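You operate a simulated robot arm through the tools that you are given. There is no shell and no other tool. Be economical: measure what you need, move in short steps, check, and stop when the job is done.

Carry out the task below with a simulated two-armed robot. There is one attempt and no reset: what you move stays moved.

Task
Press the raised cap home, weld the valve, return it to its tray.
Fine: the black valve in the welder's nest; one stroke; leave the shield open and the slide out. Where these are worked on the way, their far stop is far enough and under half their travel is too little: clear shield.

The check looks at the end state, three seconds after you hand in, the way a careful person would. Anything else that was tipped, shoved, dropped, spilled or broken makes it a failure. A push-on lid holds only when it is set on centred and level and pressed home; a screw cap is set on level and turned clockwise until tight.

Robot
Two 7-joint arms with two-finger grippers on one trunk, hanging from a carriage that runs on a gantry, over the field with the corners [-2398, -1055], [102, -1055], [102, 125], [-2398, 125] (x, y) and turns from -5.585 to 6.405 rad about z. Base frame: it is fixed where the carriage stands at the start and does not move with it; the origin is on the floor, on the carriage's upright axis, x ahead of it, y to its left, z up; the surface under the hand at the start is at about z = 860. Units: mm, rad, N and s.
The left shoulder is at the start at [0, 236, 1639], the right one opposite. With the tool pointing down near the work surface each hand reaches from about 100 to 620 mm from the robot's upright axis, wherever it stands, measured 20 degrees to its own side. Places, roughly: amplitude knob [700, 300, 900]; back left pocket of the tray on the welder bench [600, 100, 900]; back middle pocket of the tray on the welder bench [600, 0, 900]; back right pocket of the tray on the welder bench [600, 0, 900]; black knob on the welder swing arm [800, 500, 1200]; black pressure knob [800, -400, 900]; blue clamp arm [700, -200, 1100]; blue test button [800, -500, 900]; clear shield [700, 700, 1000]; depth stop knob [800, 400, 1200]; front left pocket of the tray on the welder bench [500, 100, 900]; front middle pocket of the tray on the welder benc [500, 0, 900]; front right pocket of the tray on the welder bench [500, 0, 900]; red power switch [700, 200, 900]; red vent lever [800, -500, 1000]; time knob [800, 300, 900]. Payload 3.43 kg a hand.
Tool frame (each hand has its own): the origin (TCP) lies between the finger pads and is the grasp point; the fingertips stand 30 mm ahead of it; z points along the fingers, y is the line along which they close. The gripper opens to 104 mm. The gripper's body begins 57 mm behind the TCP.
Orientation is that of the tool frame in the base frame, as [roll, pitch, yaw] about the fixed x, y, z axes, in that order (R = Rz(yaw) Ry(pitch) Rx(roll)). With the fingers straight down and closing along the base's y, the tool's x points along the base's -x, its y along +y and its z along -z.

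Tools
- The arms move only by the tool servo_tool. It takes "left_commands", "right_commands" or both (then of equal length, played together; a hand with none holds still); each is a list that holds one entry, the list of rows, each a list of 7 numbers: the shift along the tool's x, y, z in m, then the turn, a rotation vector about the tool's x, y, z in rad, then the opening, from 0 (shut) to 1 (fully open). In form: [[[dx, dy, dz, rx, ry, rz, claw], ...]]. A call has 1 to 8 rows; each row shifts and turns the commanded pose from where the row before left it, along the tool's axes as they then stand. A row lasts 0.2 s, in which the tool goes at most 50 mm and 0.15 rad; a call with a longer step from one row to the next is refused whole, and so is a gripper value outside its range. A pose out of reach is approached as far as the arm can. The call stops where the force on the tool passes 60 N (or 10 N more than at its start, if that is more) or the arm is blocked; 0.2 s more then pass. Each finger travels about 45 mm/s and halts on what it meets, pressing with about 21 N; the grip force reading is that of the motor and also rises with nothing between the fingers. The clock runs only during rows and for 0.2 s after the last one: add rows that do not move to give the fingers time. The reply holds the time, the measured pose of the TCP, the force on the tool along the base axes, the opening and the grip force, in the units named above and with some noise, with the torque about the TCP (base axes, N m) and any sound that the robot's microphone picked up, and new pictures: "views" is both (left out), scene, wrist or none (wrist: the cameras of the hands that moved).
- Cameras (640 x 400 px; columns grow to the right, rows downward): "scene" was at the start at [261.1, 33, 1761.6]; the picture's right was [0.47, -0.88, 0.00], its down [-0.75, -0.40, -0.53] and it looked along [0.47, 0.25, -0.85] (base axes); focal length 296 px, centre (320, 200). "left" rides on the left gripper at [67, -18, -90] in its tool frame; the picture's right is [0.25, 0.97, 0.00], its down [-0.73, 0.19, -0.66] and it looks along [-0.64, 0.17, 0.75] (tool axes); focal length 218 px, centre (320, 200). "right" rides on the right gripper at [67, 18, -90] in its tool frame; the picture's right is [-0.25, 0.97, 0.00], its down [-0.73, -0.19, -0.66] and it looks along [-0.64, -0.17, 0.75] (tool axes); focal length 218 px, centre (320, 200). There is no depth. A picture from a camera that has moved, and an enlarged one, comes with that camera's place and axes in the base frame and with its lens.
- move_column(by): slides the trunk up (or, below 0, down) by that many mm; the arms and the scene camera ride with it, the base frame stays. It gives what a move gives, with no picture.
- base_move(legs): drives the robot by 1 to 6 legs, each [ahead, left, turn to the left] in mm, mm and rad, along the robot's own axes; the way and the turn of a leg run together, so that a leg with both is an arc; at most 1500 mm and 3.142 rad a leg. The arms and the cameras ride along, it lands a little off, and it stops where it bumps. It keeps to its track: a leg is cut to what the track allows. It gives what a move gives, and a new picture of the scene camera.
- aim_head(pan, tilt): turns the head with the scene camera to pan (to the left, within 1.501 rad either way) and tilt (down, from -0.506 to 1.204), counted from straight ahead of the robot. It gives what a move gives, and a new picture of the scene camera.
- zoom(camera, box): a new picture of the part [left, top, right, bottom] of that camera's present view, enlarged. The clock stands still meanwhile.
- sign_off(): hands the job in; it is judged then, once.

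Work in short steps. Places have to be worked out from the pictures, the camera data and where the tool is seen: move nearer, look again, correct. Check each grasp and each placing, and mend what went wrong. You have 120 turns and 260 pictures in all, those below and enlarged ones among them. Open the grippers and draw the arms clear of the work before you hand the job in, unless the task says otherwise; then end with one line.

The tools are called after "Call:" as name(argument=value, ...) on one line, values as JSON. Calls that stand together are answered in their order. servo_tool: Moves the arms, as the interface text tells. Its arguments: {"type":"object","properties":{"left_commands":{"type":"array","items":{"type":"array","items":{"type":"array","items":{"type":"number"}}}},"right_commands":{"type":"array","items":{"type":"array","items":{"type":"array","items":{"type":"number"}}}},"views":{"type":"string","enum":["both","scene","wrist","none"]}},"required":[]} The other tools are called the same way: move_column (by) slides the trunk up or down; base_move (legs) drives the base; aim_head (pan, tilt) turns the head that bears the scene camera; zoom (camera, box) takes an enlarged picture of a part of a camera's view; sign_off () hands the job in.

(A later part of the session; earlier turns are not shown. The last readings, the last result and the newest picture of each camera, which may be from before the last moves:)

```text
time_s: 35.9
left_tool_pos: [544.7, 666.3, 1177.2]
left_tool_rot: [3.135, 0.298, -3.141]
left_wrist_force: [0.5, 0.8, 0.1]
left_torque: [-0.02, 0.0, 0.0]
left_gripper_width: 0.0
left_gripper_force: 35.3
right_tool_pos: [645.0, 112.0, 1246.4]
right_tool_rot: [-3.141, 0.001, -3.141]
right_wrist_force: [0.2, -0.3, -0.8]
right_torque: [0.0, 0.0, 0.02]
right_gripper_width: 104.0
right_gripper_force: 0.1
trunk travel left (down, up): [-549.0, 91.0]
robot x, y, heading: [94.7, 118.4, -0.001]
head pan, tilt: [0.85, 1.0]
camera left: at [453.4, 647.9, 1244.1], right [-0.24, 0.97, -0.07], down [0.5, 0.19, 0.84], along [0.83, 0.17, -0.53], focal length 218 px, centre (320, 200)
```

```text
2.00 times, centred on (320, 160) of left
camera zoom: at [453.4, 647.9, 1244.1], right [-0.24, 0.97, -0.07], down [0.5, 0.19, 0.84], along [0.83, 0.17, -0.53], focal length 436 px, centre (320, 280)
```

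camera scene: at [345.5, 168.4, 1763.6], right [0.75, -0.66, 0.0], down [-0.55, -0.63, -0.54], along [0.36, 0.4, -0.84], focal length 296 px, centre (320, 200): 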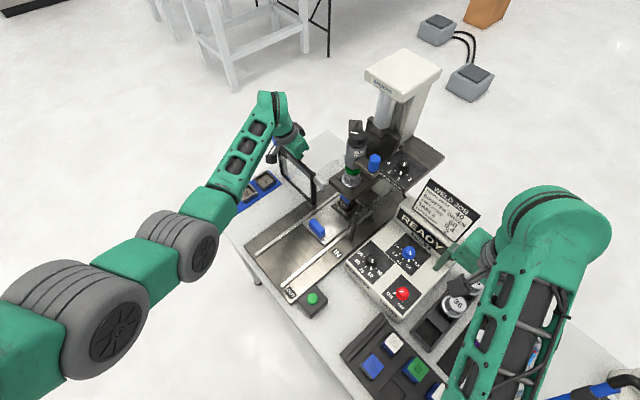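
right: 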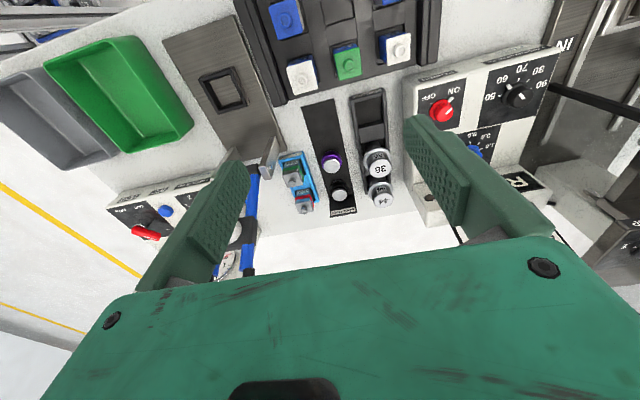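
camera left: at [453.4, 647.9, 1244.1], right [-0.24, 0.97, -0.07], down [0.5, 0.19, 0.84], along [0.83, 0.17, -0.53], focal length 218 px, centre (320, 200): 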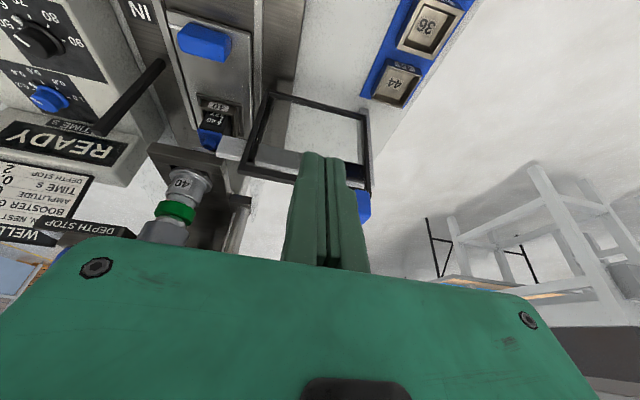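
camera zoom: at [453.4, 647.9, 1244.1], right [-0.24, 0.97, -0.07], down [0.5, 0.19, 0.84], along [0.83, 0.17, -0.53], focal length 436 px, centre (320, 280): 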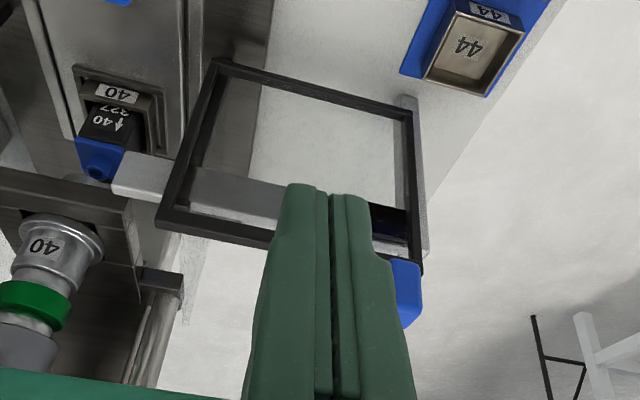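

Now it is clear: the shield is a sliding door on a light rail along y, not a hinge. I'll straddle its blue knob at about (683, 752, 1095) with the fingers along y and slide it towards -y.

Call:
servo_tool(left_commands=[[[-0.0306, 0.0215, 0.0, 0, 0, 0, 0.65], [-0.0306, 0.0215, 0.0126, 0, 0, 0, 0.65], [-0.0306, 0.0215, 0.0126, 0, 0, 0, 0.65], [-0.0306, 0.0215, 0.0126, 0, 0, 0, 0.65], [0, 0, 0.01, 0, 0, 0, 0.65], [0, 0, 0, 0, 0, 0, 0.65]]], views="both")

Call:
zoom(camera="left", box=[200, 80, 440, 240])

Call:
zoom(camera="scene", box=[240, 100, 340, 190])

```text
time_s: 37.2
left_tool_pos: [676.1, 751.5, 1167.7]
left_tool_rot: [3.136, 0.3, -3.141]
left_wrist_force: [-0.2, -0.3, 0.0]
left_torque: [0.07, -0.02, 0.0]
left_gripper_width: 67.7
left_gripper_force: 0.1
right_tool_pos: [644.9, 110.5, 1245.3]
right_tool_rot: [-3.14, 0.0, -3.141]
right_wrist_force: [-0.4, 0.0, -0.1]
right_torque: [-0.01, 0.0, 0.02]
right_gripper_width: 104.1
right_gripper_force: 0.0
trunk travel left (down, up): [-549.0, 91.0]
robot x, y, heading: [96.4, 113.3, -0.0]
head pan, tilt: [0.85, 1.0]
camera scene: at [342.6, 169.3, 1762.6], right [0.75, -0.66, 0.0], down [-0.56, -0.63, -0.54], along [0.36, 0.41, -0.84], focal length 296 px, centre (320, 200)
camera left: at [585.5, 733.5, 1233.9], right [-0.24, 0.97, -0.07], down [0.5, 0.19, 0.84], along [0.83, 0.17, -0.53], focal length 218 px, centre (320, 200)
```

scene: 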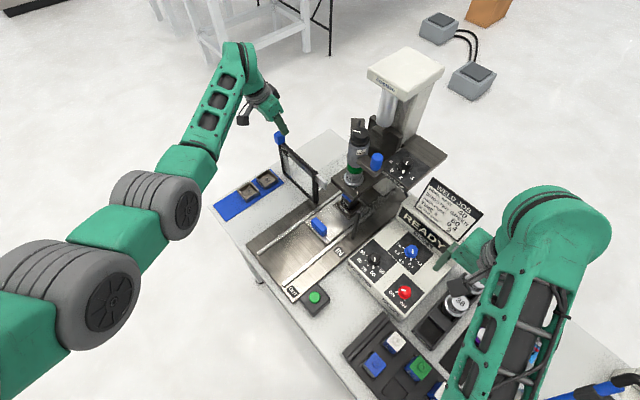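
left: 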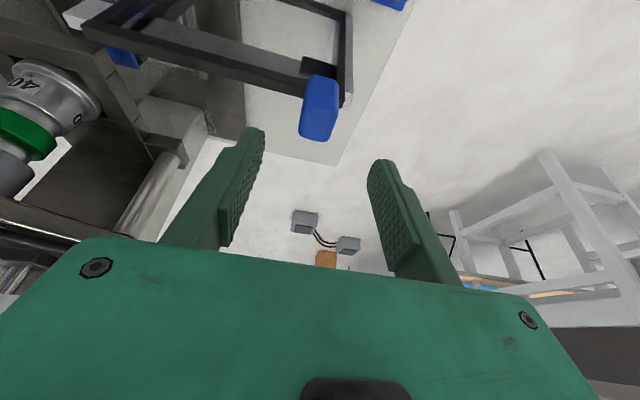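

```text
2.50 times, centred on (320, 160) of left
camera zoom: at [585.5, 733.5, 1233.9], right [-0.24, 0.97, -0.07], down [0.5, 0.19, 0.84], along [0.83, 0.17, -0.53], focal length 546 px, centre (320, 300)
```

zoom: 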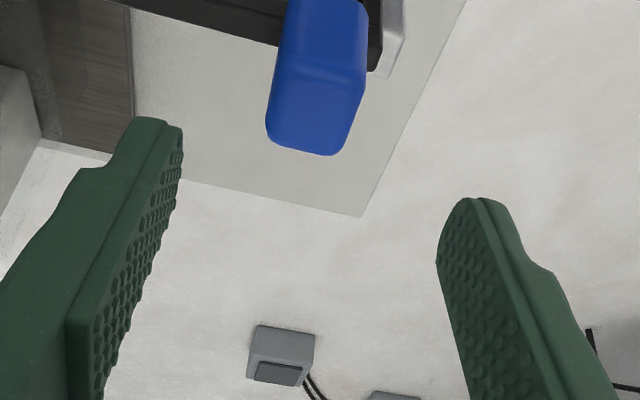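

```text
4.44 times, centred on (290, 145) of scene
camera zoom: at [342.6, 169.3, 1762.6], right [0.75, -0.66, 0.0], down [-0.56, -0.63, -0.54], along [0.36, 0.41, -0.84], focal length 1315 px, centre (453, 444)
```

zoom: 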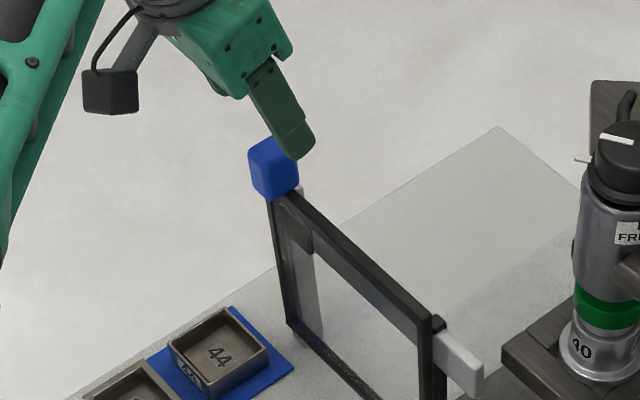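

The knob's centre refines to (682, 748, 1099). I descend 50 mm straddling it and close gently.

Call:
servo_tool(left_commands=[[[0.0074, -0.003, 0.0239, 0, 0, 0, 0.65], [0.0074, 0, 0.0239, 0, 0, 0, 0.65], [0, 0, 0, 0, 0, 0, 0.3], [0, 0, 0, 0, 0, 0, 0.1], [0, 0, 0, 0, 0, 0, 0.1]]], views="both")

Call:
zoom(camera="scene", box=[240, 100, 340, 190])

```text
time_s: 38.5
left_tool_pos: [677.1, 748.6, 1117.1]
left_tool_rot: [3.138, 0.299, 3.14]
left_wrist_force: [2.0, -0.2, -2.1]
left_torque: [-0.25, -0.14, -0.14]
left_gripper_width: 23.7
left_gripper_force: 24.0
right_tool_pos: [646.6, 111.7, 1245.5]
right_tool_rot: [3.142, 0.001, -3.141]
right_wrist_force: [-0.1, 1.0, -1.0]
right_torque: [0.01, -0.01, 0.01]
right_gripper_width: 104.2
right_gripper_force: 0.1
trunk travel left (down, up): [-549.0, 91.0]
robot x, y, heading: [96.5, 110.0, 0.003]
head pan, tilt: [0.85, 1.0]
camera scene: at [342.6, 169.2, 1762.5], right [0.75, -0.66, 0.0], down [-0.56, -0.63, -0.54], along [0.36, 0.41, -0.84], focal length 296 px, centre (320, 200)
camera left: at [586.4, 730.4, 1184.7], right [-0.24, 0.97, -0.07], down [0.5, 0.19, 0.84], along [0.83, 0.17, -0.53], focal length 218 px, centre (320, 200)
```

scene: 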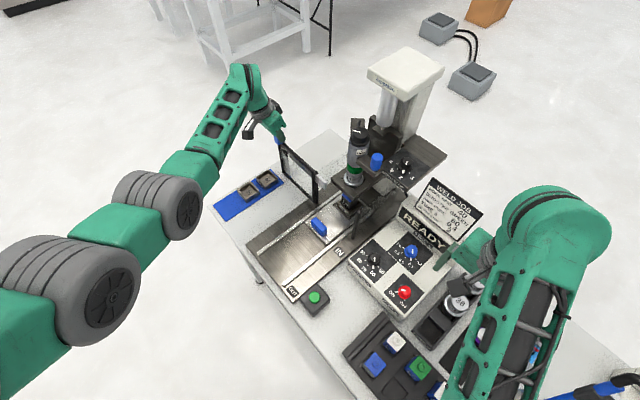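
left: 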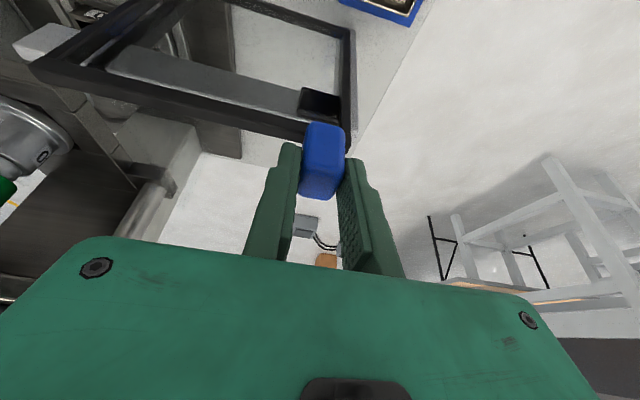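

```text
4.44 times, centred on (290, 145) of scene
camera zoom: at [342.6, 169.2, 1762.5], right [0.75, -0.66, 0.0], down [-0.56, -0.63, -0.54], along [0.36, 0.41, -0.84], focal length 1315 px, centre (453, 444)
```

zoom: 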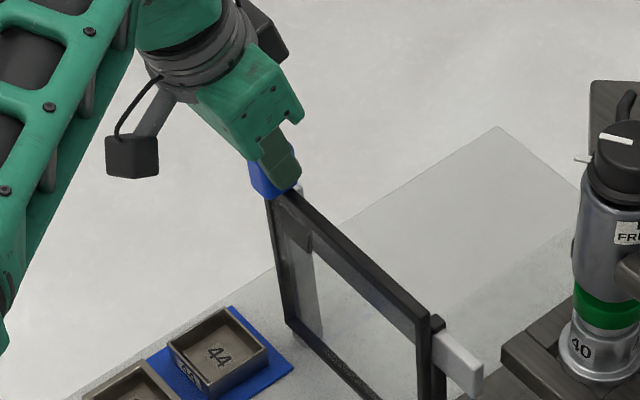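

The knob is held (23.7 mm). I slide it in small steps towards -y.

Call:
servo_tool(left_commands=[[[0, -0.004, 0, 0, 0, 0, 0.1], [0, -0.006, 0, 0, 0, 0, 0.1], [0, -0.01, 0, 0, 0, 0, 0.1], [0, -0.01, 0, 0, 0, 0, 0.1], [0, -0.01, 0, 0, 0, 0, 0.1]]], views="both")

Call:
zoom(camera="scene", box=[240, 100, 380, 210])

```text
time_s: 39.6
left_tool_pos: [676.5, 709.3, 1117.7]
left_tool_rot: [3.138, 0.3, 3.141]
left_wrist_force: [2.1, 0.0, 0.7]
left_torque: [-0.39, 0.58, -0.18]
left_gripper_width: 23.9
left_gripper_force: 45.5
right_tool_pos: [644.7, 112.5, 1246.0]
right_tool_rot: [3.141, 0.001, 3.141]
right_wrist_force: [0.1, -0.7, -0.5]
right_torque: [-0.02, 0.01, 0.0]
right_gripper_width: 103.8
right_gripper_force: 0.0
trunk travel left (down, up): [-549.0, 91.0]
robot x, y, heading: [96.3, 117.4, -0.002]
head pan, tilt: [0.85, 1.0]
camera scene: at [342.6, 169.2, 1762.6], right [0.75, -0.66, 0.0], down [-0.55, -0.63, -0.54], along [0.36, 0.41, -0.84], focal length 296 px, centre (320, 200)
camera left: at [586.4, 691.2, 1184.6], right [-0.24, 0.97, -0.07], down [0.5, 0.19, 0.84], along [0.83, 0.17, -0.53], focal length 218 px, centre (320, 200)
```

scene: 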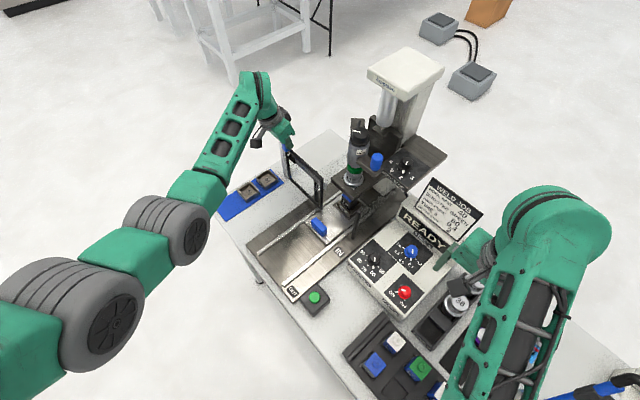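
left: 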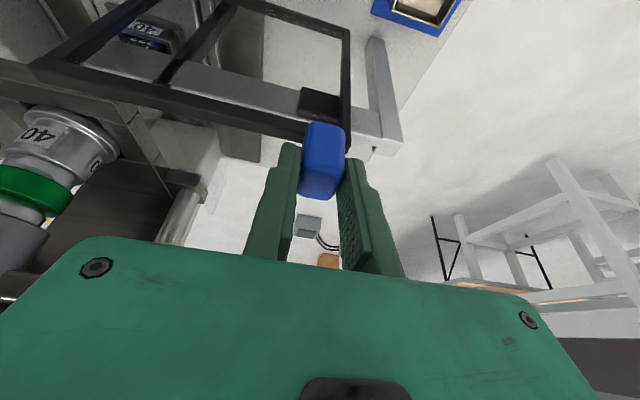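

```text
3.64 times, centred on (310, 155) of scene
camera zoom: at [342.6, 169.2, 1762.6], right [0.75, -0.66, 0.0], down [-0.55, -0.63, -0.54], along [0.36, 0.41, -0.84], focal length 1076 px, centre (356, 364)
```

zoom: 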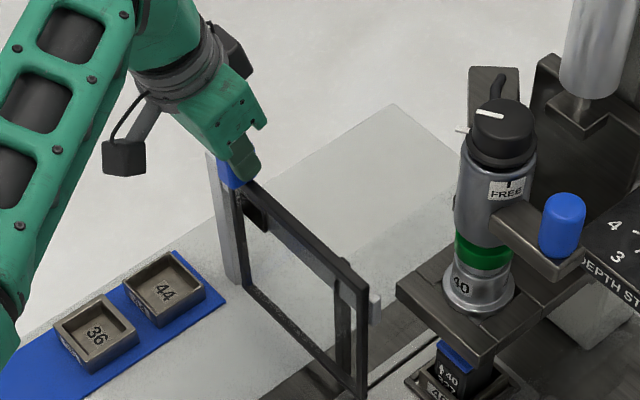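

It slides freely. I continue towards the far stop.

Call:
servo_tool(left_commands=[[[0, -0.012, 0, 0, 0, 0, 0.1], [0, -0.015, 0, 0, 0, 0, 0.1], [0, -0.015, 0, 0, 0, 0, 0.1], [0, -0.015, 0, 0, 0, 0, 0.1], [0, -0.015, 0, 0, 0, 0, 0.1], [0, -0.012, 0, 0, 0, 0, 0.1], [0, -0.01, 0, 0, 0, 0, 0.1]]], views="both")

Call:
zoom(camera="scene", box=[260, 120, 400, 230])

```text
time_s: 41.2
left_tool_pos: [676.1, 615.7, 1117.0]
left_tool_rot: [3.136, 0.3, -3.141]
left_wrist_force: [-0.3, 0.2, 6.3]
left_torque: [-0.35, -0.2, 0.01]
left_gripper_width: 23.7
left_gripper_force: 44.8
right_tool_pos: [646.0, 111.9, 1246.6]
right_tool_rot: [3.142, 0.0, -3.139]
right_wrist_force: [-0.2, -0.5, -0.3]
right_torque: [-0.03, -0.01, 0.0]
right_gripper_width: 104.0
right_gripper_force: 0.0
trunk travel left (down, up): [-549.0, 91.0]
robot x, y, heading: [96.9, 114.0, -0.0]
head pan, tilt: [0.85, 1.0]
camera scene: at [342.7, 169.4, 1762.7], right [0.75, -0.66, 0.0], down [-0.55, -0.63, -0.54], along [0.36, 0.41, -0.84], focal length 296 px, centre (320, 200)
camera left: at [586.2, 596.7, 1184.5], right [-0.24, 0.97, -0.07], down [0.5, 0.19, 0.84], along [0.83, 0.17, -0.53], focal length 218 px, centre (320, 200)
```

scene: 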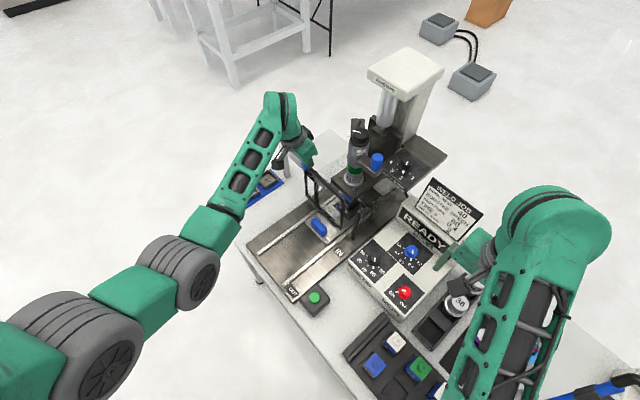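
left: 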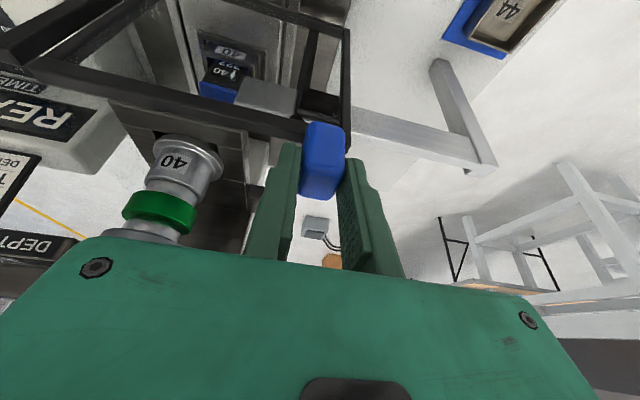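

```text
3.64 times, centred on (330, 175) of scene
camera zoom: at [342.7, 169.4, 1762.7], right [0.75, -0.66, 0.0], down [-0.55, -0.63, -0.54], along [0.36, 0.41, -0.84], focal length 1076 px, centre (284, 291)
```

zoom: 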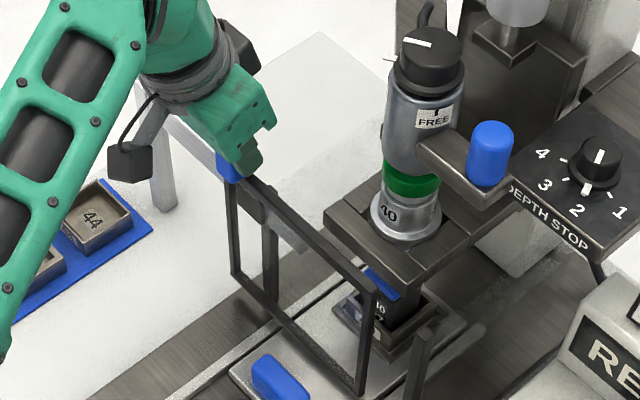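

The shield is already in front of the nest and its leading edge nears the black post. I continue slowly until it stops.

Call:
servo_tool(left_commands=[[[0, -0.01, 0, 0, 0, 0, 0.1], [0, -0.01, 0, 0, 0, 0, 0.1], [0, -0.008, 0, 0, 0, 0, 0.1], [0, -0.006, 0, 0, 0, 0, 0.1], [0, -0.005, 0, 0, 0, 0, 0.1], [0, -0.004, 0, 0, 0, 0, 0.1], [0, -0.003, 0, 0, 0, 0, 0.1]]], views="scene")

Call:
zoom(camera="scene", box=[260, 120, 400, 230])

```text
time_s: 42.9
left_tool_pos: [676.5, 574.8, 1117.4]
left_tool_rot: [3.128, 0.3, 3.14]
left_wrist_force: [-1.6, 18.0, 8.0]
left_torque: [-0.74, -0.11, -0.39]
left_gripper_width: 23.7
left_gripper_force: 45.1
right_tool_pos: [645.9, 115.0, 1245.2]
right_tool_rot: [3.138, 0.0, -3.139]
right_wrist_force: [-0.1, -0.5, 0.2]
right_torque: [-0.02, 0.0, -0.01]
right_gripper_width: 104.0
right_gripper_force: 0.0
trunk travel left (down, up): [-549.0, 91.0]
robot x, y, heading: [95.8, 113.6, 0.003]
head pan, tilt: [0.85, 1.0]
camera scene: at [342.9, 170.9, 1762.7], right [0.75, -0.66, 0.0], down [-0.55, -0.63, -0.54], along [0.36, 0.41, -0.84], focal length 296 px, centre (320, 200)
```

scene: 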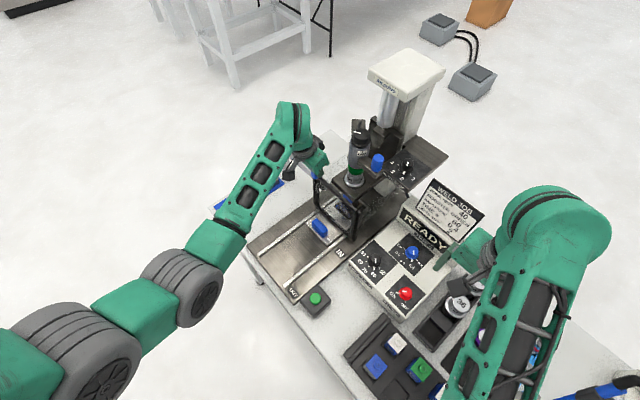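

```text
3.64 times, centred on (330, 175) of scene
camera zoom: at [342.9, 170.9, 1762.7], right [0.75, -0.66, 0.0], down [-0.55, -0.63, -0.54], along [0.36, 0.41, -0.84], focal length 1076 px, centre (284, 291)
```

zoom: 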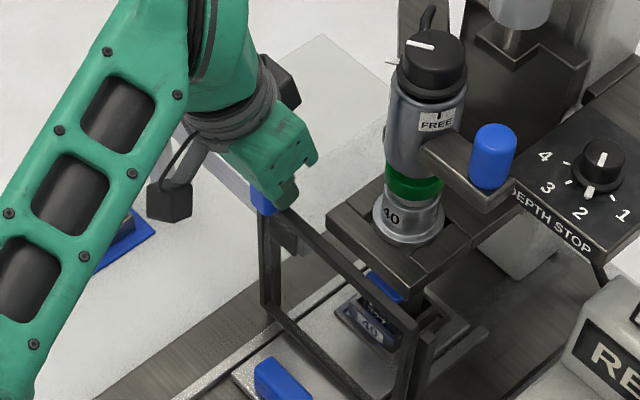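

The shield is stopped at y≈575 against its far stop. I release the knob, lift, and straighten the hand as I back off.

Call:
servo_tool(left_commands=[[[0, 0.003, 0, 0, 0, 0, 0.3], [0, 0, 0, 0, 0, 0, 0.5], [0, 0, 0, 0, 0, 0, 0.5], [-0.0148, 0, -0.0472, 0, 0, 0, 0.5], [-0.0, 0, -0.04, 0, 0, 0, 0.5], [0.03, -0.01, 0, 0, 0.15, 0, 0.2], [0.03, -0.02, 0, 0, 0.15, 0, 0], [0.03, -0.03, 0, 0, 0, 0, 0]]], views="both")

Call:
zoom(camera="scene", box=[250, 120, 420, 250])

```text
time_s: 44.6
left_tool_pos: [576.7, 513.2, 1189.0]
left_tool_rot: [3.136, -0.002, 3.141]
left_wrist_force: [0.1, 0.2, 0.7]
left_torque: [-0.01, 0.05, 0.0]
left_gripper_width: 0.0
left_gripper_force: 15.9
right_tool_pos: [645.8, 111.1, 1245.1]
right_tool_rot: [-3.14, 0.0, -3.141]
right_wrist_force: [0.1, 0.2, 0.8]
right_torque: [-0.03, 0.03, -0.01]
right_gripper_width: 104.2
right_gripper_force: 0.1
trunk travel left (down, up): [-549.0, 91.0]
robot x, y, heading: [95.3, 114.0, -0.0]
head pan, tilt: [0.85, 1.0]
camera scene: at [342.4, 169.2, 1762.5], right [0.75, -0.66, 0.0], down [-0.56, -0.63, -0.54], along [0.36, 0.41, -0.84], focal length 296 px, centre (320, 200)
camera left: at [509.6, 493.9, 1281.6], right [-0.25, 0.97, 0.01], down [0.73, 0.19, 0.66], along [0.63, 0.17, -0.75], focal length 218 px, centre (320, 200)
```

scene: 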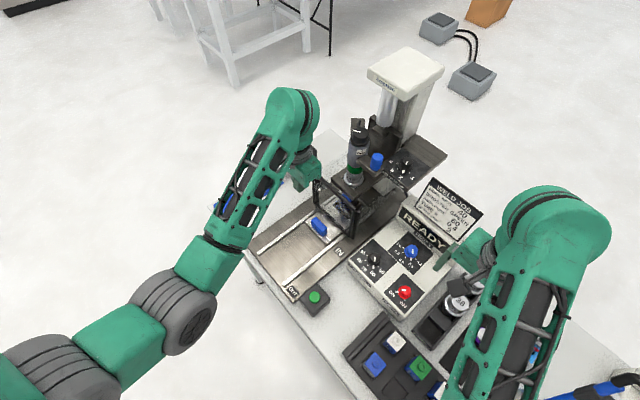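
left: 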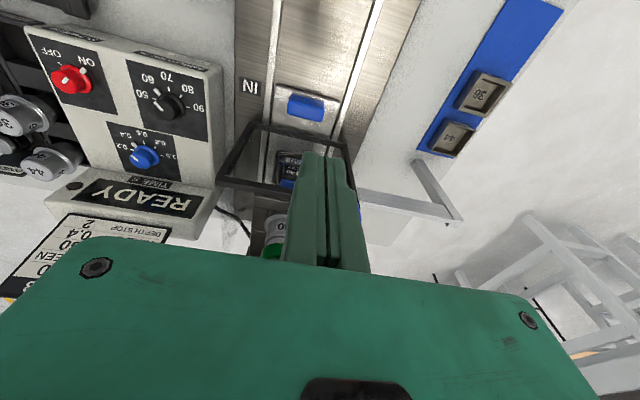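

```text
3.08 times, centred on (335, 185) of scene
camera zoom: at [342.4, 169.2, 1762.5], right [0.75, -0.66, 0.0], down [-0.56, -0.63, -0.54], along [0.36, 0.41, -0.84], focal length 910 px, centre (274, 246)
```

zoom: 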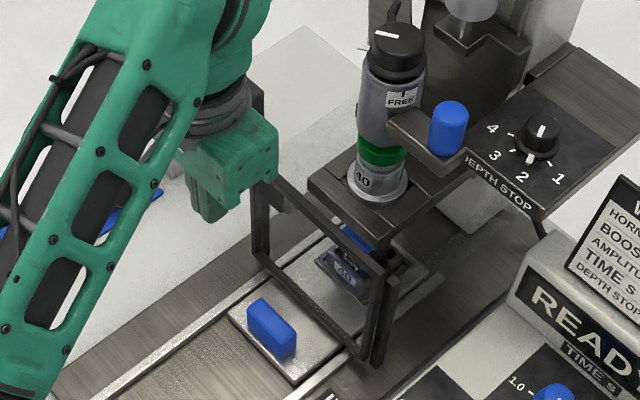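

The shield is closed and the machine shows READY. I move the closed fingers over the green weld-start button at about (477, 341).

Call:
servo_tool(left_commands=[[[0.0167, -0.0287, 0.03, 0, 0, 0, 0], [0.0167, -0.0287, 0.03, 0, 0, 0, 0], [0.0167, -0.0287, 0.03, 0, 0, 0, 0], [0.0167, -0.0287, 0.03, 0, 0, 0, 0], [0.0167, -0.0287, 0.03, 0, 0, 0, 0], [0.0167, -0.0287, 0.03, 0, 0, 0, 0], [0, 0, 0, 0, 0, 0, 0]]], views="wrist")

Call:
zoom(camera="left", box=[240, 90, 400, 210])

Call:
zoom(camera="scene", box=[270, 240, 370, 330])

```text
time_s: 46.2
left_tool_pos: [474.4, 339.5, 1009.6]
left_tool_rot: [3.138, 0.001, -3.14]
left_wrist_force: [-0.3, -0.2, 0.9]
left_torque: [0.02, 0.02, -0.01]
left_gripper_width: 0.0
left_gripper_force: 21.0
right_tool_pos: [644.6, 112.1, 1246.2]
right_tool_rot: [-3.141, 0.001, 3.142]
right_wrist_force: [-0.7, -0.2, 0.1]
right_torque: [0.03, 0.01, -0.02]
right_gripper_width: 104.0
right_gripper_force: 0.1
trunk travel left (down, up): [-549.0, 91.0]
robot x, y, heading: [95.8, 119.2, -0.0]
head pan, tilt: [0.85, 1.0]
camera left: at [407.2, 321.4, 1100.4], right [-0.25, 0.97, 0.0], down [0.73, 0.19, 0.66], along [0.64, 0.17, -0.75], focal length 218 px, centre (320, 200)
```

left: 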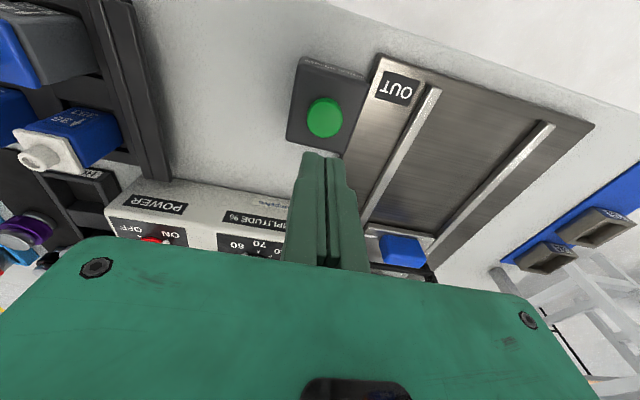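

```text
3.33 times, centred on (320, 150) of left
camera zoom: at [407.2, 321.4, 1100.4], right [-0.25, 0.97, 0.0], down [0.73, 0.19, 0.66], along [0.64, 0.17, -0.75], focal length 728 px, centre (320, 367)
```

zoom: 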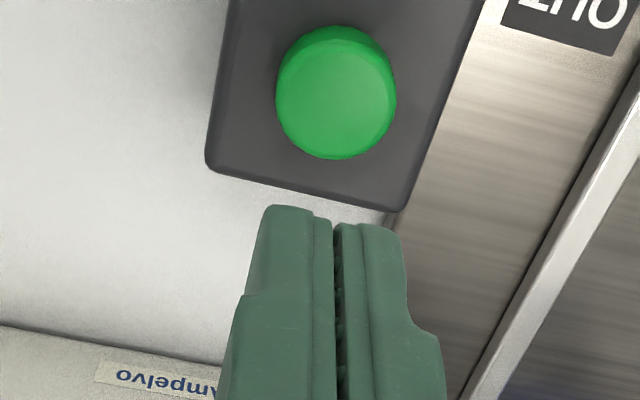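

```text
4.44 times, centred on (320, 285) of scene
camera zoom: at [342.6, 169.3, 1762.5], right [0.75, -0.66, 0.0], down [-0.56, -0.63, -0.54], along [0.36, 0.41, -0.84], focal length 1315 px, centre (320, -178)
```

zoom: 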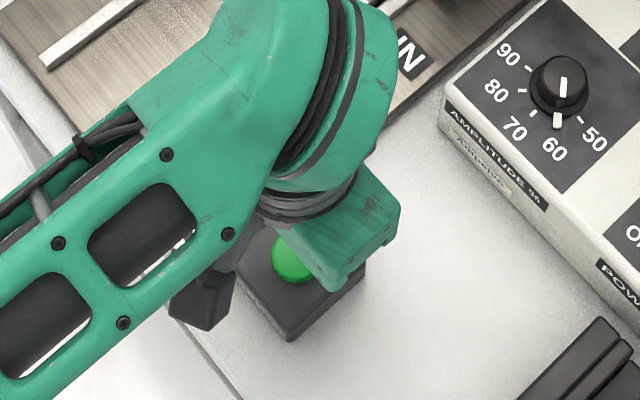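

The button centres at about (475, 346, 910). I shift +6 mm in y and descend to just above it.

Call:
servo_tool(left_commands=[[[0, 0.0065, 0.02, 0, 0, 0, 0], [0, 0, 0.02, 0, 0, 0, 0], [0, 0, 0.012, 0, 0, 0, 0], [0, 0, 0, 0, 0, 0, 0]]], views="wrist")

Call:
zoom(camera="left", box=[240, 90, 400, 210])

```text
time_s: 47.2
left_tool_pos: [476.6, 346.8, 957.1]
left_tool_rot: [3.137, 0.0, -3.141]
left_wrist_force: [0.5, 0.1, 0.2]
left_torque: [0.0, -0.02, 0.04]
left_gripper_width: 0.0
left_gripper_force: 20.8
right_tool_pos: [645.3, 112.3, 1244.1]
right_tool_rot: [3.141, 0.001, 3.141]
right_wrist_force: [-0.4, -0.6, 0.5]
right_torque: [0.01, 0.0, 0.01]
right_gripper_width: 104.3
right_gripper_force: 0.1
trunk travel left (down, up): [-549.0, 91.0]
robot x, y, heading: [97.0, 117.6, 0.003]
head pan, tilt: [0.85, 1.0]
camera left: at [408.5, 328.9, 1048.3], right [-0.25, 0.97, 0.0], down [0.73, 0.19, 0.66], along [0.63, 0.17, -0.75], focal length 218 px, centre (320, 200)
```

left: 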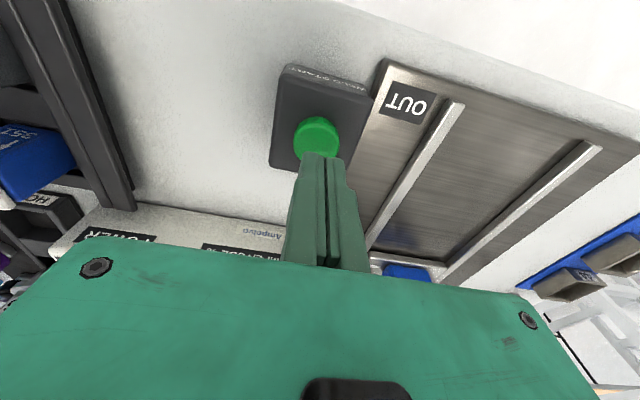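

```text
3.33 times, centred on (320, 150) of left
camera zoom: at [408.5, 328.9, 1048.3], right [-0.25, 0.97, 0.0], down [0.73, 0.19, 0.66], along [0.63, 0.17, -0.75], focal length 728 px, centre (320, 367)
```

zoom: 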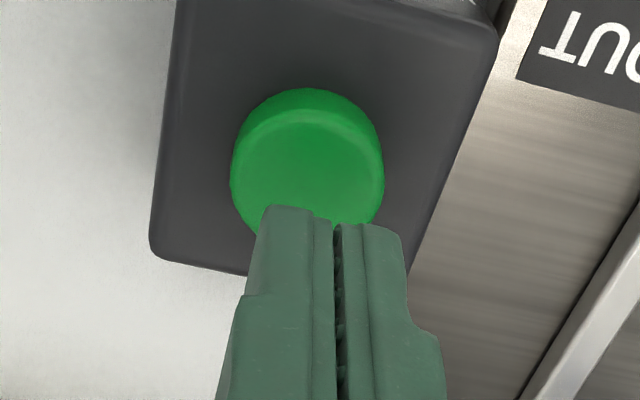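

The tip is over the button. I press down slowly and watch force and sound.

Call:
servo_tool(left_commands=[[[0.002, -0.002, 0.01, 0, 0, 0, 0], [0, 0, 0.004, 0, 0, 0, 0], [0, 0, 0.004, 0, 0, 0, 0], [0, 0, 0.003, 0, 0, 0, 0], [0, 0, 0.003, 0, 0, 0, 0]]], views="scene")

```text
time_s: 48.5
left_tool_pos: [474.1, 344.4, 934.1]
left_tool_rot: [3.136, -0.002, 3.141]
left_wrist_force: [-0.5, 0.4, 0.4]
left_torque: [-0.01, 0.01, -0.03]
left_gripper_width: 0.3
left_gripper_force: 20.7
right_tool_pos: [645.3, 110.4, 1246.1]
right_tool_rot: [3.14, 0.002, -3.14]
right_wrist_force: [0.4, -0.6, 0.1]
right_torque: [0.03, -0.01, -0.01]
right_gripper_width: 104.1
right_gripper_force: 0.2
trunk travel left (down, up): [-549.0, 91.0]
robot x, y, heading: [99.7, 113.9, -0.002]
head pan, tilt: [0.85, 1.0]
camera scene: at [342.6, 169.3, 1762.6], right [0.75, -0.66, 0.0], down [-0.56, -0.63, -0.54], along [0.36, 0.41, -0.84], focal length 296 px, centre (320, 200)
```

scene: 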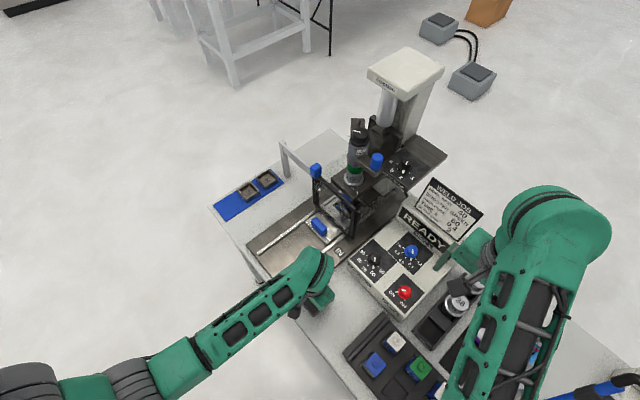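

Still no contact with the tip at z 904. I keep going down in small steps.

Call:
servo_tool(left_commands=[[[0, 0, 0.003, 0, 0, 0, 0], [0, 0, 0.003, 0, 0, 0, 0], [0, 0, 0.003, 0, 0, 0, 0], [0, 0, 0.002, 0, 0, 0, 0], [0, 0, 0, 0, 0, 0, 0]]], views="both")

```text
time_s: 49.6
left_tool_pos: [474.6, 346.4, 924.9]
left_tool_rot: [3.138, 0.002, -3.14]
left_wrist_force: [-20.3, -6.0, 48.8]
left_torque: [-0.13, 0.45, 0.13]
left_gripper_width: 6.3
left_gripper_force: 34.5
right_tool_pos: [645.8, 111.3, 1246.1]
right_tool_rot: [-3.141, -0.001, 3.141]
right_wrist_force: [0.1, -0.7, 1.4]
right_torque: [0.02, -0.01, 0.01]
right_gripper_width: 104.1
right_gripper_force: 0.0
trunk travel left (down, up): [-549.0, 91.0]
robot x, y, heading: [93.2, 117.1, -0.002]
head pan, tilt: [0.85, 1.0]
heard: click
camera scene: at [341.9, 169.4, 1762.8], right [0.75, -0.66, 0.0], down [-0.56, -0.63, -0.54], along [0.36, 0.41, -0.84], focal length 296 px, centre (320, 200)
camera left: at [407.6, 327.4, 1014.9], right [-0.25, 0.97, 0.0], down [0.73, 0.19, 0.66], along [0.64, 0.17, -0.75], focal length 218 px, centre (320, 200)
```

scene: 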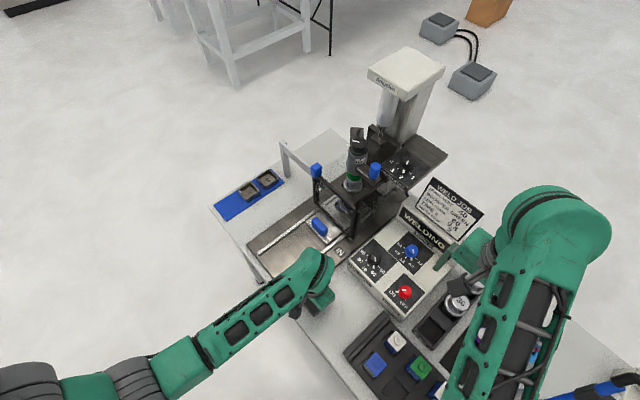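
left: 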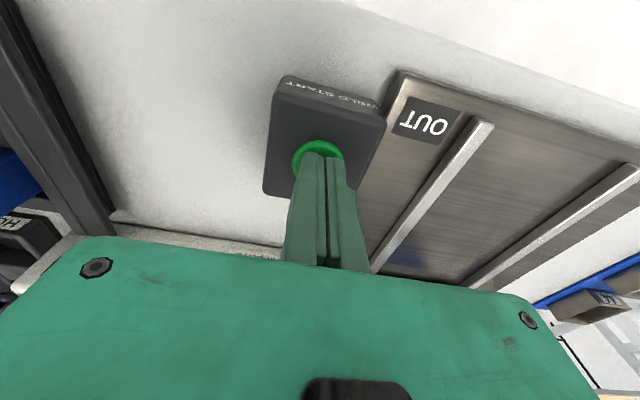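

The button clicked, the display reads WELDING and the stack is coming down. I release the button and wait.

Call:
servo_tool(left_commands=[[[0, 0, -0.02, 0, 0, 0, 0], [0, 0, -0.04, 0, 0, 0, 0], [0, 0, -0.04, 0, 0, 0, 0], [0, 0, 0, 0, 0, 0, 0], [0, 0, 0, 0, 0, 0, 0], [0, 0, 0, 0, 0, 0, 0], [0, 0, 0, 0, 0, 0, 0], [0, 0, 0, 0, 0, 0, 0]]], views="none")

Call:
zoom(camera="scene", box=[290, 110, 480, 260])

```text
time_s: 51.5
left_tool_pos: [474.7, 345.1, 1021.9]
left_tool_rot: [3.137, -0.001, -3.141]
left_wrist_force: [0.1, 0.6, 0.0]
left_torque: [0.03, -0.02, 0.0]
left_gripper_width: 0.1
left_gripper_force: 34.9
right_tool_pos: [644.4, 110.7, 1245.2]
right_tool_rot: [3.141, 0.0, 3.141]
right_wrist_force: [0.6, 0.4, 0.3]
right_torque: [0.0, 0.02, 0.05]
right_gripper_width: 103.9
right_gripper_force: 0.1
trunk travel left (down, up): [-549.0, 91.0]
robot x, y, heading: [93.1, 113.9, 0.003]
head pan, tilt: [0.85, 1.0]
```

```text
2.67 times, centred on (385, 185) of scene
camera zoom: at [342.6, 169.3, 1762.5], right [0.75, -0.66, 0.0], down [-0.56, -0.63, -0.54], along [0.36, 0.41, -0.84], focal length 789 px, centre (147, 240)
```

zoom: 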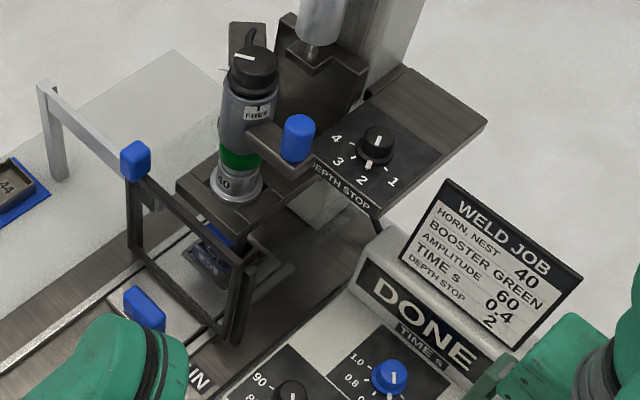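

The display shows DONE and the horn has retracted. I go back to the shield knob, now at about (682, 574, 1099), to open it.

Call:
servo_tool(left_commands=[[[0, 0.02, -0.042, 0, 0, 0, 0], [0, 0.02, -0.042, 0, 0, 0, 0.3], [0, 0.02, -0.042, 0, 0, 0, 0.65], [0, 0.02, -0.036, 0, 0, 0, 0.65], [-0.035, 0.034, 0, 0, 0, 0, 0.65], [-0.035, 0.034, 0, 0, 0, 0, 0.65], [-0.035, 0.034, 0, 0, 0, 0, 0.65], [-0.035, 0.034, 0, 0, 0, 0, 0.65]]], views="none")

Call:
servo_tool(left_commands=[[[-0.015, 0.01, 0, 0, -0.15, 0, 0.65], [-0.01, 0.0, 0, 0, -0.15, 0, 0.65], [-0.035, 0.0, 0.014, 0, 0, 0, 0.65], [0, 0, 0, 0, 0, 0, 0.65]]], views="both")

Call:
zoom(camera="left", box=[200, 80, 440, 240])

```text
time_s: 53.2
left_tool_pos: [614.2, 560.7, 1185.3]
left_tool_rot: [3.138, -0.001, -3.139]
left_wrist_force: [-0.1, 0.3, -0.1]
left_torque: [-0.02, 0.0, 0.03]
left_gripper_width: 67.7
left_gripper_force: 0.0
right_tool_pos: [647.0, 111.1, 1246.0]
right_tool_rot: [-3.141, 0.001, -3.141]
right_wrist_force: [-0.7, 0.1, 0.7]
right_torque: [0.01, 0.0, 0.0]
right_gripper_width: 104.1
right_gripper_force: 0.0
trunk travel left (down, up): [-549.0, 91.0]
robot x, y, heading: [96.4, 117.4, -0.002]
head pan, tilt: [0.85, 1.0]
```

```text
time_s: 54.2
left_tool_pos: [677.5, 570.3, 1184.0]
left_tool_rot: [3.139, 0.3, 3.14]
left_wrist_force: [0.8, 0.2, 1.2]
left_torque: [0.0, 0.0, -0.01]
left_gripper_width: 67.5
left_gripper_force: 0.0
right_tool_pos: [645.6, 111.5, 1246.5]
right_tool_rot: [-3.141, -0.001, -3.141]
right_wrist_force: [-0.1, -0.3, 0.2]
right_torque: [-0.03, 0.03, 0.01]
right_gripper_width: 104.1
right_gripper_force: 0.1
trunk travel left (down, up): [-549.0, 91.0]
robot x, y, heading: [97.8, 112.6, 0.004]
head pan, tilt: [0.85, 1.0]
camera scene: at [342.6, 169.3, 1762.6], right [0.75, -0.66, 0.0], down [-0.55, -0.63, -0.54], along [0.36, 0.41, -0.84], focal length 296 px, centre (320, 200)
camera left: at [586.2, 552.0, 1250.7], right [-0.24, 0.97, -0.07], down [0.5, 0.19, 0.84], along [0.83, 0.17, -0.53], focal length 218 px, centre (320, 200)
```

scene: 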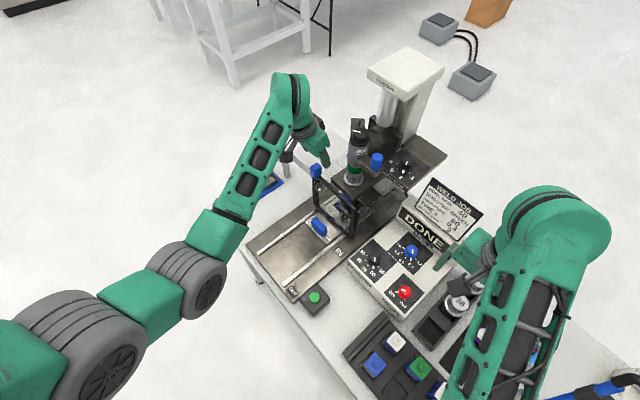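
left: 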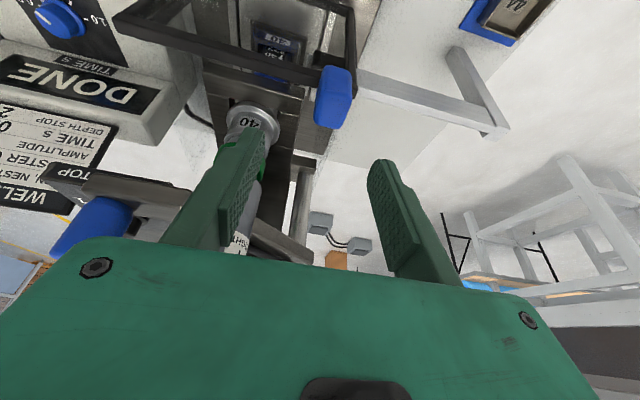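

```text
2.50 times, centred on (320, 160) of left
camera zoom: at [586.2, 552.0, 1250.7], right [-0.24, 0.97, -0.07], down [0.5, 0.19, 0.84], along [0.83, 0.17, -0.53], focal length 546 px, centre (320, 300)
```

zoom: 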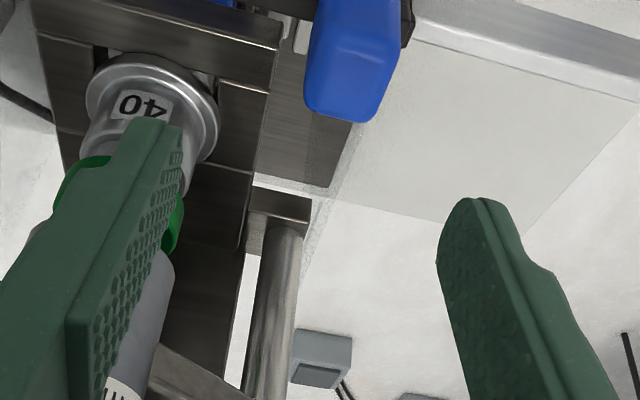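

The knob is at about (684, 576). I shift +5.5 mm, descend 67 mm and close on it.

Call:
servo_tool(left_commands=[[[0.0066, 0.0055, 0.0213, 0, 0, 0, 0.65], [0.0066, 0, 0.0213, 0, 0, 0, 0.65], [0.0066, 0, 0.0213, 0, 0, 0, 0.65], [0, 0, 0, 0, 0, 0, 0.3], [0, 0, 0, 0, 0, 0, 0.1], [0, 0, 0, 0, 0, 0, 0.1]]], views="wrist")

```text
time_s: 55.6
left_tool_pos: [677.5, 575.1, 1116.9]
left_tool_rot: [3.138, 0.298, 3.14]
left_wrist_force: [0.8, 0.0, -1.6]
left_torque: [-0.36, -0.15, -0.11]
left_gripper_width: 23.8
left_gripper_force: 23.4
right_tool_pos: [645.2, 112.2, 1245.6]
right_tool_rot: [-3.141, 0.001, -3.141]
right_wrist_force: [-0.6, 0.9, -0.5]
right_torque: [0.0, 0.02, 0.01]
right_gripper_width: 104.1
right_gripper_force: 0.1
trunk travel left (down, up): [-549.0, 91.0]
robot x, y, heading: [95.6, 118.2, -0.004]
head pan, tilt: [0.85, 1.0]
camera left: at [586.3, 557.3, 1183.4], right [-0.24, 0.97, -0.07], down [0.5, 0.19, 0.84], along [0.83, 0.17, -0.53], focal length 218 px, centre (320, 200)
```

left: 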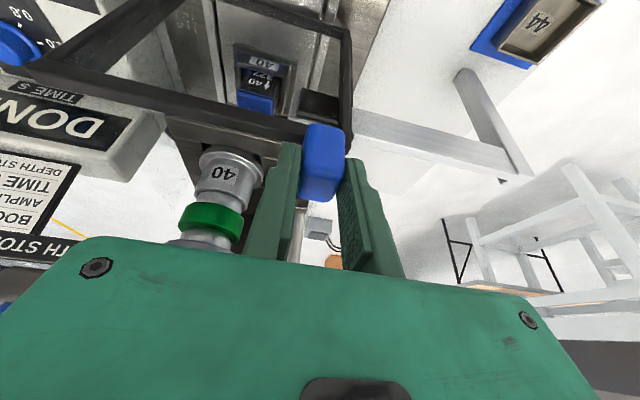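

The knob is held. I slide it back +y towards its open stop, initially at y≈748.

Call:
servo_tool(left_commands=[[[0, 0.006, 0, 0, 0, 0, 0.1], [0, 0.012, 0, 0, 0, 0, 0.1], [0, 0.016, 0, 0, 0, 0, 0.1], [0, 0.018, 0, 0, 0, 0, 0.1], [0, 0.018, 0, 0, 0, 0, 0.1], [0, 0.018, 0, 0, 0, 0, 0.1], [0, 0.018, 0, 0, 0, 0, 0.1], [0, 0.016, 0, 0, 0, 0, 0.1]]], views="none")

Call:
servo_tool(left_commands=[[[0, 0.014, 0, 0, 0, 0, 0.1], [0, 0.012, 0, 0, 0, 0, 0.1], [0, 0.01, 0, 0, 0, 0, 0.1], [0, 0.007, 0, 0, 0, 0, 0.1], [0, 0.005, 0, 0, 0, 0, 0.1], [0, 0.004, 0, 0, 0, 0, 0.1], [0, 0, 0, 0, 0, 0, 0.1]]], views="both")

Call:
zoom(camera="scene", box=[240, 100, 400, 230])

```text
time_s: 57.5
left_tool_pos: [677.2, 694.9, 1116.9]
left_tool_rot: [3.137, 0.297, 3.141]
left_wrist_force: [10.0, 0.1, -15.1]
left_torque: [-0.42, -0.27, -0.1]
left_gripper_width: 23.6
left_gripper_force: 44.9
right_tool_pos: [645.9, 109.6, 1246.5]
right_tool_rot: [-3.14, 0.0, 3.141]
right_wrist_force: [-0.8, -0.1, 0.1]
right_torque: [0.01, 0.02, -0.01]
right_gripper_width: 104.0
right_gripper_force: 0.1
trunk travel left (down, up): [-549.0, 91.0]
robot x, y, heading: [98.1, 120.4, -0.0]
head pan, tilt: [0.85, 1.0]
```

```text
time_s: 59.0
left_tool_pos: [676.8, 750.1, 1116.8]
left_tool_rot: [3.137, 0.298, 3.141]
left_wrist_force: [7.8, -0.7, -17.2]
left_torque: [-0.3, -0.89, -0.07]
left_gripper_width: 24.0
left_gripper_force: 45.0
right_tool_pos: [645.8, 110.8, 1246.0]
right_tool_rot: [-3.14, 0.0, 3.141]
right_wrist_force: [0.4, 0.3, -0.5]
right_torque: [-0.02, -0.01, -0.01]
right_gripper_width: 103.9
right_gripper_force: 0.0
trunk travel left (down, up): [-549.0, 91.0]
robot x, y, heading: [96.4, 117.7, 0.002]
head pan, tilt: [0.85, 1.0]
camera scene: at [342.6, 168.6, 1762.4], right [0.75, -0.66, 0.0], down [-0.56, -0.63, -0.54], along [0.36, 0.41, -0.84], focal length 296 px, centre (320, 200)
camera left: at [586.2, 731.1, 1183.6], right [-0.24, 0.97, -0.07], down [0.5, 0.19, 0.84], along [0.83, 0.17, -0.53], focal length 218 px, centre (320, 200)
```

scene: 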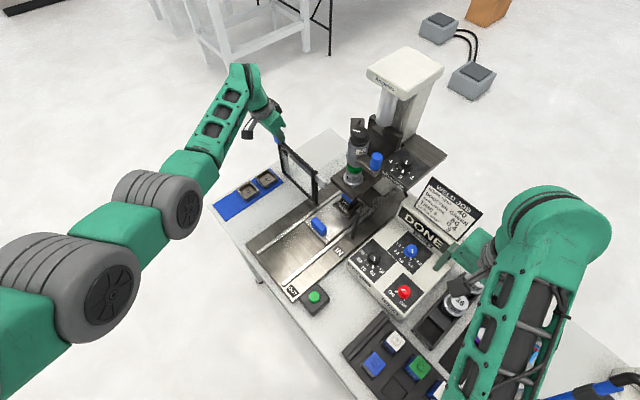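
left: 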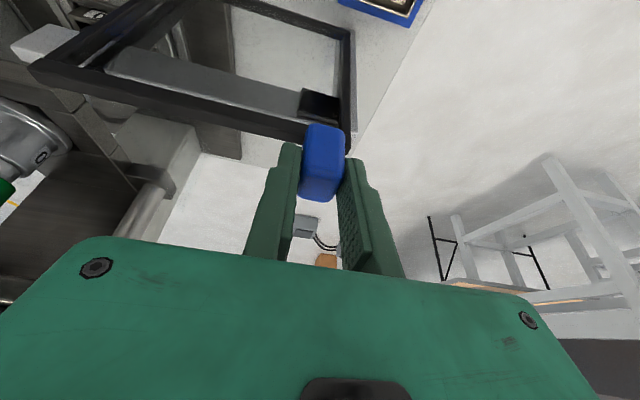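

```text
3.08 times, centred on (320, 165) of scene
camera zoom: at [342.6, 168.6, 1762.4], right [0.75, -0.66, 0.0], down [-0.56, -0.63, -0.54], along [0.36, 0.41, -0.84], focal length 910 px, centre (320, 308)
```

zoom: 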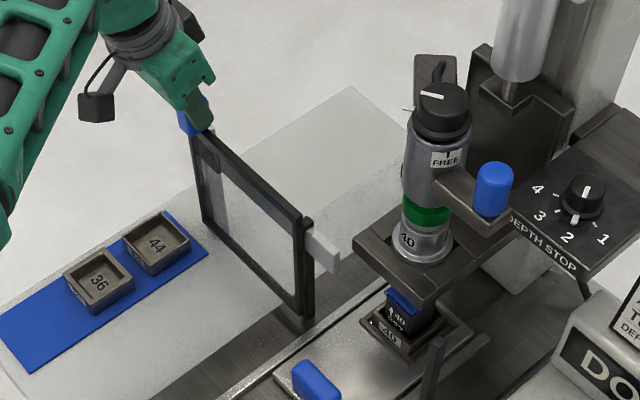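

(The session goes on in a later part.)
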